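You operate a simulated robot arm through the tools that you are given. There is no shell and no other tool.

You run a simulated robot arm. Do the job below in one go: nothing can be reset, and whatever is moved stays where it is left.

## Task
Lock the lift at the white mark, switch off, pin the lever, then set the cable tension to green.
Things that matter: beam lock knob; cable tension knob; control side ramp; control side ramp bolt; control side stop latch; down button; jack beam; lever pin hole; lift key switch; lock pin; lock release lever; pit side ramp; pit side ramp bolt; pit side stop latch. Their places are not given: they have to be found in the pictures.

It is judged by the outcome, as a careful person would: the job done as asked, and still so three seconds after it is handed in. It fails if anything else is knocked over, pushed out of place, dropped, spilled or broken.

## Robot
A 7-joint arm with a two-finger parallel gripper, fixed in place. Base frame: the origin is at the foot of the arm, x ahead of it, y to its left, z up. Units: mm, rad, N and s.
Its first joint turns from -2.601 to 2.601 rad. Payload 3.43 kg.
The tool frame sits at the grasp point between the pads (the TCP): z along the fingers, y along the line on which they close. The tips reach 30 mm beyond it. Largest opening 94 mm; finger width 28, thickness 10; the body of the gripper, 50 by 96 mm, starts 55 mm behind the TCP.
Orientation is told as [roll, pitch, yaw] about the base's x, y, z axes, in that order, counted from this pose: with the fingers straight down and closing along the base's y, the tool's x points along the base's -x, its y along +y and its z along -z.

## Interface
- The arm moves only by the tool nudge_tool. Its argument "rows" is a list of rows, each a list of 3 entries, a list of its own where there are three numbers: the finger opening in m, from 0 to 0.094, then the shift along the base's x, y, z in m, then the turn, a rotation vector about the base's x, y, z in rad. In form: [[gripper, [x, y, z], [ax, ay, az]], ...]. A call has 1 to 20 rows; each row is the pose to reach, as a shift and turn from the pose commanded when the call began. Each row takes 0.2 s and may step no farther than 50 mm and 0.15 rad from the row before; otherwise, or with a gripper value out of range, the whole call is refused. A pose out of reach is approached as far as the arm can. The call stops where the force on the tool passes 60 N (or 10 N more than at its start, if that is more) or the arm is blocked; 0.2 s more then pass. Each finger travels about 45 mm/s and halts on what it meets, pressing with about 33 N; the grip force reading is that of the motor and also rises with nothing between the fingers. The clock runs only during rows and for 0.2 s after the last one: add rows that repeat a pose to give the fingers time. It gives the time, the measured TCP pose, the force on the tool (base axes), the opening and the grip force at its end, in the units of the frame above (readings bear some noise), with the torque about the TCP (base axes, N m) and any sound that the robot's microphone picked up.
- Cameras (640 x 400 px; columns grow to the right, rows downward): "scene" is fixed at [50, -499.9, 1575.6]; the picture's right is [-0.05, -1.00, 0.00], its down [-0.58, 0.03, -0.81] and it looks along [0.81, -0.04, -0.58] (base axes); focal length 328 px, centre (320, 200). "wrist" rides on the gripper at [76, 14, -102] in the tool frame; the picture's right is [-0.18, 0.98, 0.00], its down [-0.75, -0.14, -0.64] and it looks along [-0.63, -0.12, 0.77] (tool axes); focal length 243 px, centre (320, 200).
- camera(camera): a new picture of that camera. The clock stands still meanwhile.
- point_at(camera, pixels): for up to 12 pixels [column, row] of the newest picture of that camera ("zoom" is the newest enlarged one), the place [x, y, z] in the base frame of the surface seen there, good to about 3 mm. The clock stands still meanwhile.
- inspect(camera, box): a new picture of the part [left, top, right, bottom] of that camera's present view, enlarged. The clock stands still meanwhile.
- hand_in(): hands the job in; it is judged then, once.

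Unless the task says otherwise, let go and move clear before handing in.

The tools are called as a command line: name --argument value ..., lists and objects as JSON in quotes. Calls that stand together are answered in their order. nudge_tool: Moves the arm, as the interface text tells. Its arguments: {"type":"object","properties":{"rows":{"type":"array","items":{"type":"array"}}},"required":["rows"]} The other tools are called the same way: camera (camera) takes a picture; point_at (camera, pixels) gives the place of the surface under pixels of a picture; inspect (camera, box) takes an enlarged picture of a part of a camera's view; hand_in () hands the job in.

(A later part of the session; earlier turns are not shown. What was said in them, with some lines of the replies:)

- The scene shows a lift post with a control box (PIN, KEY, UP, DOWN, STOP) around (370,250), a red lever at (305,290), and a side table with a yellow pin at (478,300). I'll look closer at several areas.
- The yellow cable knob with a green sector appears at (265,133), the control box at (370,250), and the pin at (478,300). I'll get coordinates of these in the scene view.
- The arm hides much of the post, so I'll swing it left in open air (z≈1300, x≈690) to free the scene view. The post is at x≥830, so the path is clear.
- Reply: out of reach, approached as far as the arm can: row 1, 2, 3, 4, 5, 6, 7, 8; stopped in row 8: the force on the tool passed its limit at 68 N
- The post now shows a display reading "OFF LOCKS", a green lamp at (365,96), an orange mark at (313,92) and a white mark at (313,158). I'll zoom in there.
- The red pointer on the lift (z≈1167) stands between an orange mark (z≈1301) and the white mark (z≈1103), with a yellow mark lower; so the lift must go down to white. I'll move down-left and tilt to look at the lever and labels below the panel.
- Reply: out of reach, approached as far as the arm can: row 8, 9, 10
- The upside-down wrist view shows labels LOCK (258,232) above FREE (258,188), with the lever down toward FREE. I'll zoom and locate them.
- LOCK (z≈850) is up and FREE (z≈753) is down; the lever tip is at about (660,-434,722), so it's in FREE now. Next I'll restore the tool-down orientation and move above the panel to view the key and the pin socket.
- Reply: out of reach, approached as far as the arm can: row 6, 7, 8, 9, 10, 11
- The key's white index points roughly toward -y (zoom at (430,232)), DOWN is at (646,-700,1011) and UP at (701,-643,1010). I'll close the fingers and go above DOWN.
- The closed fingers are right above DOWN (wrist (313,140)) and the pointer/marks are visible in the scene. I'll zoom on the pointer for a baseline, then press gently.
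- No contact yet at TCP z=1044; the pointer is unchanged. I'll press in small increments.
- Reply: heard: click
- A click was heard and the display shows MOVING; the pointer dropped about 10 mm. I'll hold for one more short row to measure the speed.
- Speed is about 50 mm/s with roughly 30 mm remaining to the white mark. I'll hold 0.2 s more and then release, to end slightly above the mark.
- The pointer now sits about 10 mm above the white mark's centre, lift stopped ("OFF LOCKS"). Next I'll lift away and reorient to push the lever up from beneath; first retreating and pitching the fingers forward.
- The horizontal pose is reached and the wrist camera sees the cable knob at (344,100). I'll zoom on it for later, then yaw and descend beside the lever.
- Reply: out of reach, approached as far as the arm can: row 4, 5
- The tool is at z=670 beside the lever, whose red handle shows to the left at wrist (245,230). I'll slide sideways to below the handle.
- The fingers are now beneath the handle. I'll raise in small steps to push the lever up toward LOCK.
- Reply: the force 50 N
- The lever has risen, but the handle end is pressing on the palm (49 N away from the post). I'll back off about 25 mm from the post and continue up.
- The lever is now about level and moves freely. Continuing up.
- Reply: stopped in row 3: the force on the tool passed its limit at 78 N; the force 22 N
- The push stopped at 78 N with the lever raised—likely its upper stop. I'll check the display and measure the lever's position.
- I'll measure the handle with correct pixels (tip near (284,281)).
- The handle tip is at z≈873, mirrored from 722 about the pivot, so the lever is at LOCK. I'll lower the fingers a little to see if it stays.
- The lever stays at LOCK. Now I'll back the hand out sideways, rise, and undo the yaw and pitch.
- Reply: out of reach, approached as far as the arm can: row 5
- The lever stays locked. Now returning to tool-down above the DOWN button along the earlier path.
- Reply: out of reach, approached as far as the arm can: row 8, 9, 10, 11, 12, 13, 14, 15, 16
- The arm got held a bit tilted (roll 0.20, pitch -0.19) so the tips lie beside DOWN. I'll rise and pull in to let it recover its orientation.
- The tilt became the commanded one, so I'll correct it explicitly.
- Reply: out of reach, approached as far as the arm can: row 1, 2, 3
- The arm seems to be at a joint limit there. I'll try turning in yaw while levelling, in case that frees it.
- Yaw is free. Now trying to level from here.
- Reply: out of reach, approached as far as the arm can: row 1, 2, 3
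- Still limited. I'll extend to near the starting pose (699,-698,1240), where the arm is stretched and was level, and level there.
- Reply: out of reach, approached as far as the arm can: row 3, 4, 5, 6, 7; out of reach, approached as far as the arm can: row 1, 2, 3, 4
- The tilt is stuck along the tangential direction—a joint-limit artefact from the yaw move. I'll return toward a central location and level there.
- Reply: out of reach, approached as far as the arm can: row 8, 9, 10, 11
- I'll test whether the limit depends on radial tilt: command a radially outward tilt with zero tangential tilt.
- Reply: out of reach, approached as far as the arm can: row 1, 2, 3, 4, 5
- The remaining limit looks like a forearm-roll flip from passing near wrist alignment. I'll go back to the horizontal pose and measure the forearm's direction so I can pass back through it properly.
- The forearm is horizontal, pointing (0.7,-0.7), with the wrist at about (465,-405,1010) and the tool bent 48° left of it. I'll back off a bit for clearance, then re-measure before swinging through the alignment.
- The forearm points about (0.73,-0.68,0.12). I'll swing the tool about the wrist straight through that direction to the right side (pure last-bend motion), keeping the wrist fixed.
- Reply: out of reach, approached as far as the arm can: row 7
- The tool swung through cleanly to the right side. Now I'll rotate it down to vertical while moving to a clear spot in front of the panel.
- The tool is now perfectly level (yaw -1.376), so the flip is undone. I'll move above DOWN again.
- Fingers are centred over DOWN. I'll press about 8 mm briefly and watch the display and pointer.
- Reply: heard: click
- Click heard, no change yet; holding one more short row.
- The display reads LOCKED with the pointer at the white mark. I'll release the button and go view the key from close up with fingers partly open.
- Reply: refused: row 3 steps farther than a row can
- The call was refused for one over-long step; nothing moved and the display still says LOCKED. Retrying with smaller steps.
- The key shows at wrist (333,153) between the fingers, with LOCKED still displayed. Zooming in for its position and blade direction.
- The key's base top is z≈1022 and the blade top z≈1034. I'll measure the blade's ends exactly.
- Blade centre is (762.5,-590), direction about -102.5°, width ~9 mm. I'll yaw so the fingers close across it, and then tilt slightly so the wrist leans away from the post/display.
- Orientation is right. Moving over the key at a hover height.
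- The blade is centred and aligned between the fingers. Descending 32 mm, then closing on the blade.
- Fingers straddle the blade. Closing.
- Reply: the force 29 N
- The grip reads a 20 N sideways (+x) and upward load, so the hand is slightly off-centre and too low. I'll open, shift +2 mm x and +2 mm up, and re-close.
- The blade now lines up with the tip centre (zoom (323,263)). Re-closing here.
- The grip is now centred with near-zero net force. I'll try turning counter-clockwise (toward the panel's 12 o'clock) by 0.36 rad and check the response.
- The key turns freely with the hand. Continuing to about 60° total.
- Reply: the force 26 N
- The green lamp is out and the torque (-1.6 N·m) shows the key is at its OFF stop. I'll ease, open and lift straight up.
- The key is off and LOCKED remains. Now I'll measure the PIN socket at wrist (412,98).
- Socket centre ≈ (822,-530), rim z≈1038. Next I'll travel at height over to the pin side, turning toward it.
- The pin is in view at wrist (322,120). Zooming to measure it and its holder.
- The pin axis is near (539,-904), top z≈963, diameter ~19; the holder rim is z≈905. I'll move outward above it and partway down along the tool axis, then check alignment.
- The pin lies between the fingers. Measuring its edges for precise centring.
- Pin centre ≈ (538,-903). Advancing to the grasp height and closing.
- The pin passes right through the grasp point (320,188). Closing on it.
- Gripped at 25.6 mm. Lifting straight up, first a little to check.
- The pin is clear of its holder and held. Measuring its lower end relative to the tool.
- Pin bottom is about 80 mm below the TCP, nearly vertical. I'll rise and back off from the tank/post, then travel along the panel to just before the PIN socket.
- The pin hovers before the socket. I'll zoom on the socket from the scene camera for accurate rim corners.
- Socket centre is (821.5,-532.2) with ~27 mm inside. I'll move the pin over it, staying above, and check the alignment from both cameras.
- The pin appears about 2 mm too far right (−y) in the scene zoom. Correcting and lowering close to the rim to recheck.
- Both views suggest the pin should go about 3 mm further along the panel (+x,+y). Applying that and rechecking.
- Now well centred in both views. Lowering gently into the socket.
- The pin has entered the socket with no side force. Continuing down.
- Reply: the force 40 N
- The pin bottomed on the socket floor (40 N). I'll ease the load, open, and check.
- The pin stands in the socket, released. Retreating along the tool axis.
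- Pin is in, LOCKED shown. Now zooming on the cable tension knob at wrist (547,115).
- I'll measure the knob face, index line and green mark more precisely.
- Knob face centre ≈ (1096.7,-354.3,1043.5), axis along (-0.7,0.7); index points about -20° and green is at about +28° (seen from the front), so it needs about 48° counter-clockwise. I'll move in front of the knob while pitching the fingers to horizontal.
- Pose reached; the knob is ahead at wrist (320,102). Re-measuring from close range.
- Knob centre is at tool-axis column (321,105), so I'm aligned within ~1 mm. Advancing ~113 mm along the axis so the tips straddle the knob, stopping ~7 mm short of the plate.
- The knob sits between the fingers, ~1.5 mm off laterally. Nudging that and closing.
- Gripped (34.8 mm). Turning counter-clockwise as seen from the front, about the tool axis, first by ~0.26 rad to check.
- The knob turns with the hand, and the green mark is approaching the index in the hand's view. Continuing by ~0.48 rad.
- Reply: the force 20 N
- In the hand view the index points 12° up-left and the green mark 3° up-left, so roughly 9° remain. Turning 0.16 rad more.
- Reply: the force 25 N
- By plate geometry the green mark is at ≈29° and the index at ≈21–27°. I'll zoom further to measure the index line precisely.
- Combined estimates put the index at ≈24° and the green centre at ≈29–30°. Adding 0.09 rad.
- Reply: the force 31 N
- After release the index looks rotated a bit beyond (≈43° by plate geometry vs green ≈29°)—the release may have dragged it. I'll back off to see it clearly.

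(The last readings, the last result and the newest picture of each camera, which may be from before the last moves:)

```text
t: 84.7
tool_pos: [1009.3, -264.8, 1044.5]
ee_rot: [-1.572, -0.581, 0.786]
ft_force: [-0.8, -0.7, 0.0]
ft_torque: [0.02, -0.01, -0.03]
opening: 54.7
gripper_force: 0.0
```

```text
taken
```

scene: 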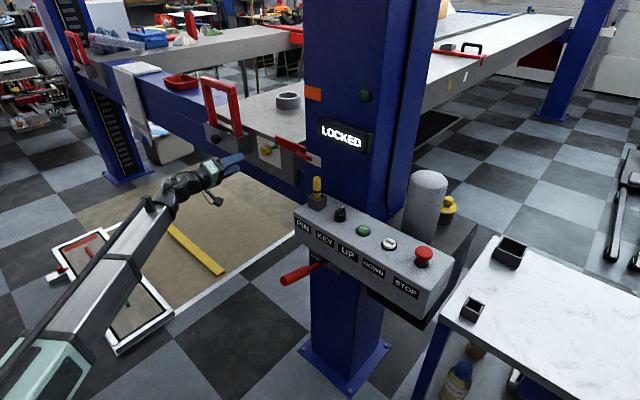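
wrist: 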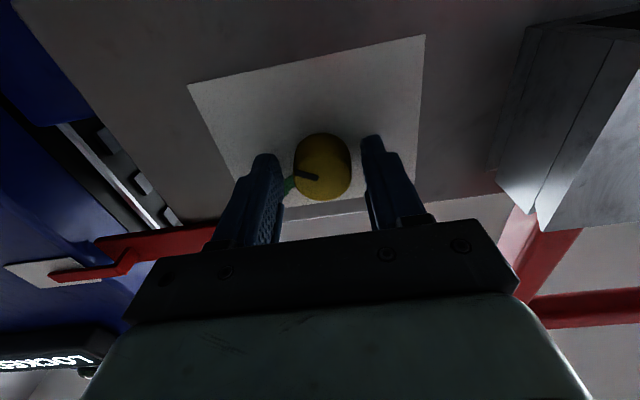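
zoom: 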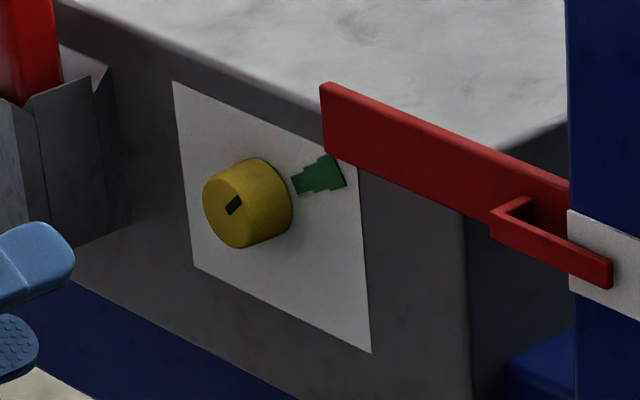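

Geometry now gives index ≈43° and green ≈30.5°, so it's ~13° past centre. I'll re-engage with better centring and turn back ~0.22 rad clockwise.

nudge_tool --rows '[[0.055, [-0.0015, -0.0015, -0.0015], [0, 0, 0]], [0.055, [0.025, -0.028, -0.0015], [0, 0, 0]], [0.055, [0.055, -0.058, -0.0015], [0, 0, 0]], [0.055, [0.07, -0.073, -0.0015], [0, 0, 0]], [0.055, [0.0777, -0.0807, -0.0015], [0, 0, 0]], [0.055, [0.0777, -0.0807, -0.0015], [0, 0, 0]]]'

inspect --camera "wrist" --box '[180, 80, 460, 250]'

```text
t: 86.1
tool_pos: [1087.7, -344.6, 1043.0]
ee_rot: [-1.57, -0.582, 0.783]
ft_force: [0.2, 0.6, -0.3]
ft_torque: [0.03, 0.02, 0.01]
opening: 54.7
gripper_force: 0.0
```

```text
2.29 times, centred on (320, 165) of wrist
```

zoom: 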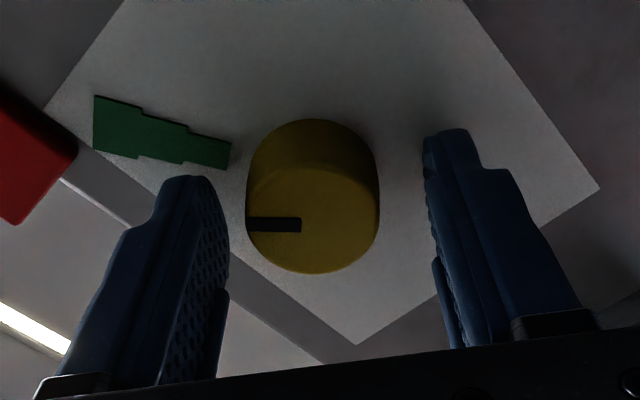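

The knob sits ~3.5 mm toward the left finger. Shifting along the closing axis to centre, then closing.

nudge_tool --rows '[[0.055, [-0.0013, -0.0013, 0.0028], [0, 0, 0]], [0.055, [-0.0013, -0.0013, 0.0028], [0, 0, 0]]]'

inspect --camera "wrist" --box '[180, 80, 460, 250]'

nudge_tool --rows '[[0.045, [0, 0, 0], [0, 0, 0]], [0.035, [0, 0, 0], [0, 0, 0]], [0.02, [0, 0, 0], [0, 0, 0]], [0.0, [0, 0, 0], [0, 0, 0]], [0.0, [0, 0, 0], [0, 0, 0]]]'

inspect --camera "wrist" --box '[180, 80, 460, 250]'

```text
t: 86.7
tool_pos: [1085.6, -345.5, 1045.1]
ee_rot: [-1.569, -0.58, 0.787]
ft_force: [-0.6, -0.5, -0.5]
ft_torque: [0.02, -0.02, 0.01]
opening: 54.7
gripper_force: 0.1
```

```text
2.29 times, centred on (320, 165) of wrist
```

zoom: 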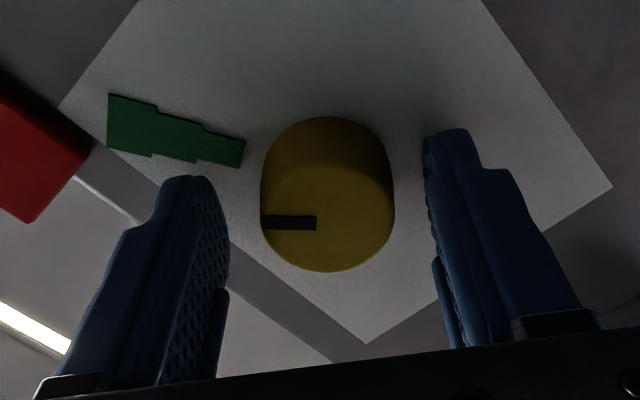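

```text
t: 87.9
tool_pos: [1086.5, -345.7, 1044.6]
ee_rot: [-1.57, -0.583, 0.786]
ft_force: [-0.5, 6.4, -12.5]
ft_torque: [0.28, 0.28, 0.27]
opening: 34.3
gripper_force: 44.4
```

```text
2.29 times, centred on (320, 165) of wrist
```

zoom: 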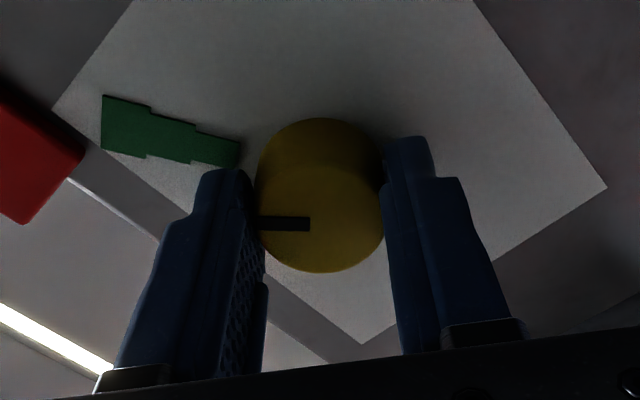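

Gripped with the index unchanged. Turning back clockwise 0.22 rad while easing down 1 mm.

nudge_tool --rows '[[0.0, [0, 0, -0.001], [0.0778, -0.0778, 0]], [0.0, [0, 0, -0.001], [0.1556, -0.1556, 0]], [0.0, [0, 0, -0.001], [0.1556, -0.1556, 0]]]'

inspect --camera "wrist" --box '[180, 80, 460, 250]'

```text
t: 88.7
tool_pos: [1087.4, -345.4, 1043.3]
ee_rot: [-1.572, -0.802, 0.788]
ft_force: [5.7, 10.5, -5.9]
ft_torque: [0.56, 0.5, -0.45]
opening: 34.3
gripper_force: 45.1
```

```text
2.29 times, centred on (320, 165) of wrist
```

zoom: 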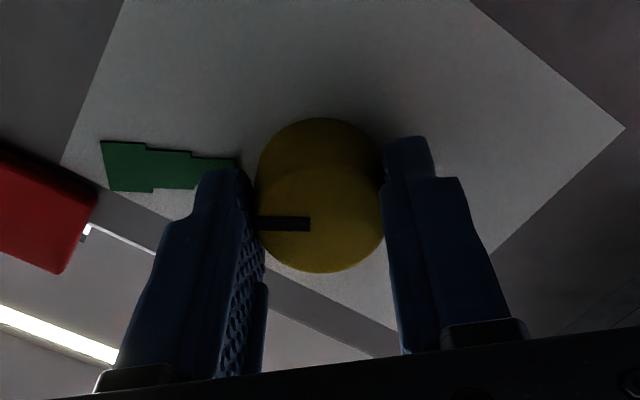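

Index and green now line up (both nearly horizontal in the hand view, ≈31° vs ≈30.5°). I'll null the residual side force a little, then check before opening.

nudge_tool --rows '[[0.0, [0.0008, 0.0008, -0.0007], [0, 0, 0]], [0.0, [0.0008, 0.0008, -0.0007], [0, 0, 0]]]'

```text
t: 89.3
tool_pos: [1087.1, -344.2, 1043.4]
ee_rot: [-1.571, -0.801, 0.789]
ft_force: [2.2, 5.1, -0.9]
ft_torque: [-0.4, -0.47, 1.02]
opening: 34.3
gripper_force: 44.9
```

nudge_tool --rows '[[0.03, [0.0003, 0.0003, 0], [0, 0, 0]], [0.04, [0.0003, 0.0003, 0], [0, 0, 0]], [0.055, [0.0003, 0.0003, 0], [0, 0, 0]], [0.055, [0.0003, 0.0003, 0], [0, 0, 0]]]'

inspect --camera "wrist" --box '[180, 80, 460, 250]'

```text
t: 90.3
tool_pos: [1086.9, -345.0, 1042.8]
ee_rot: [-1.57, -0.801, 0.785]
ft_force: [0.1, 0.6, -0.3]
ft_torque: [-0.01, -0.03, -0.04]
opening: 55.0
gripper_force: 0.1
```

```text
2.29 times, centred on (320, 165) of wrist
```

zoom: 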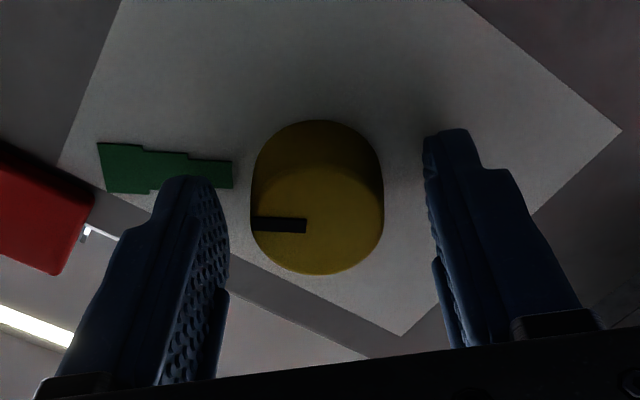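

After release the index (251,223)-(306,226) is still parallel to the green mark. Backing off to verify in clear views.

nudge_tool --rows '[[0.055, [-0.015, 0.015, 0], [0, 0, 0]], [0.055, [-0.04, 0.04, 0], [0, 0, 0]], [0.055, [-0.07, 0.07, 0], [0, 0, 0]], [0.055, [-0.1, 0.1, 0], [0, 0, 0]], [0.055, [-0.1, 0.1, 0], [0, 0, 0]]]'

inspect --camera "wrist" --box '[240, 20, 400, 140]'

inspect --camera "scene" --box '[235, 125, 315, 175]'

inspect --camera "scene" --box '[260, 70, 420, 300]'

```text
t: 91.5
tool_pos: [986.9, -245.5, 1042.1]
ee_rot: [-1.571, -0.802, 0.786]
ft_force: [0.1, 0.1, -0.1]
ft_torque: [0.0, 0.0, -0.01]
opening: 54.9
gripper_force: 0.1
```

```text
3.33 times, centred on (320, 80) of wrist
```

zoom: 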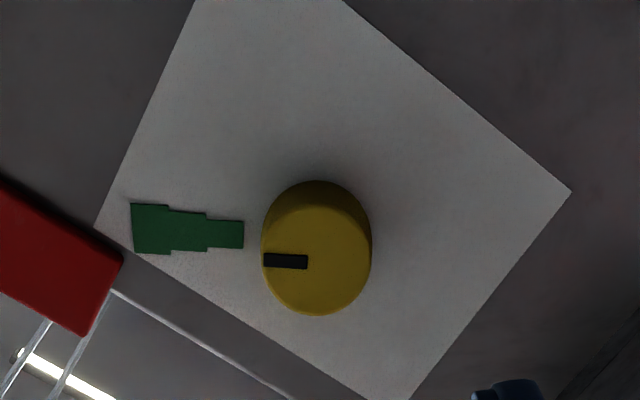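

```text
8.00 times, centred on (275, 150) of scene
```

zoom: 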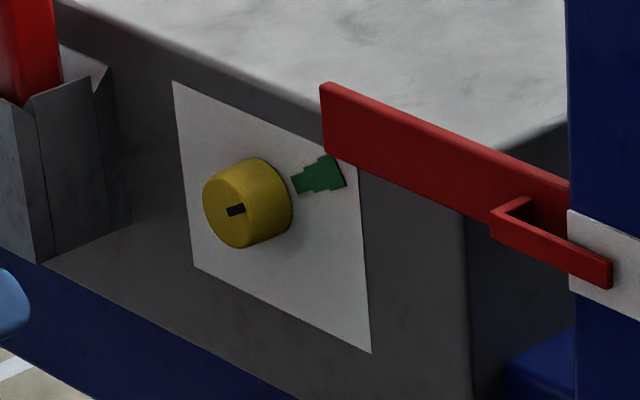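

```text
1.74 times, centred on (340, 185) of scene
```

zoom: 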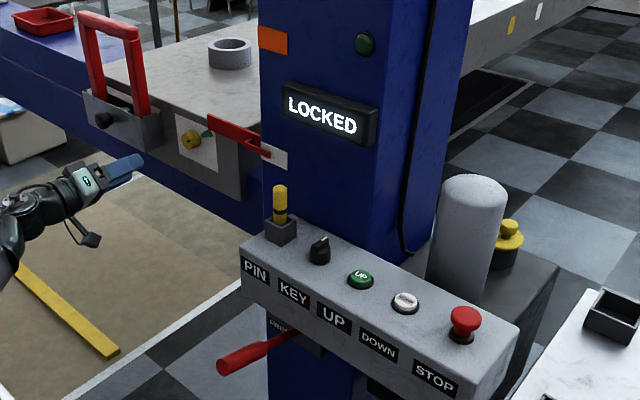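

Both views show the index aligned with the green mark, the display reads LOCKED with the pointer at white, the lamp is off, the pin stands in its hole and the lever is up. The hand is open and clear, so I hand in.

hand_in

```text
The job is handed in.
```

The job is done in the order you asked and handed in; I haven't seen the verdict. The final pictures show:

- **Lift:** it was lowered to the white mark and settled on its locks. The display reads "LOCKED" and the red pointer is on the white mark.
- **Lever:** the lock release lever is up in the LOCK position and stays there by itself.
- **Key:** turned to its stop, and the green lamp on the post is out.
- **Pin:** the yellow lock pin stands in the socket marked PIN on the control panel. I took that socket to be the lever pin hole, since I saw no other hole near the lever.
- **Cable tension:** the knob's index line points at the green mark. It had ended up about 13° past the green mark when I first let go, so I gripped it again and turned it back.

I saw nothing else knocked over or moved. The gripper is open and about 140 mm clear of the knob.
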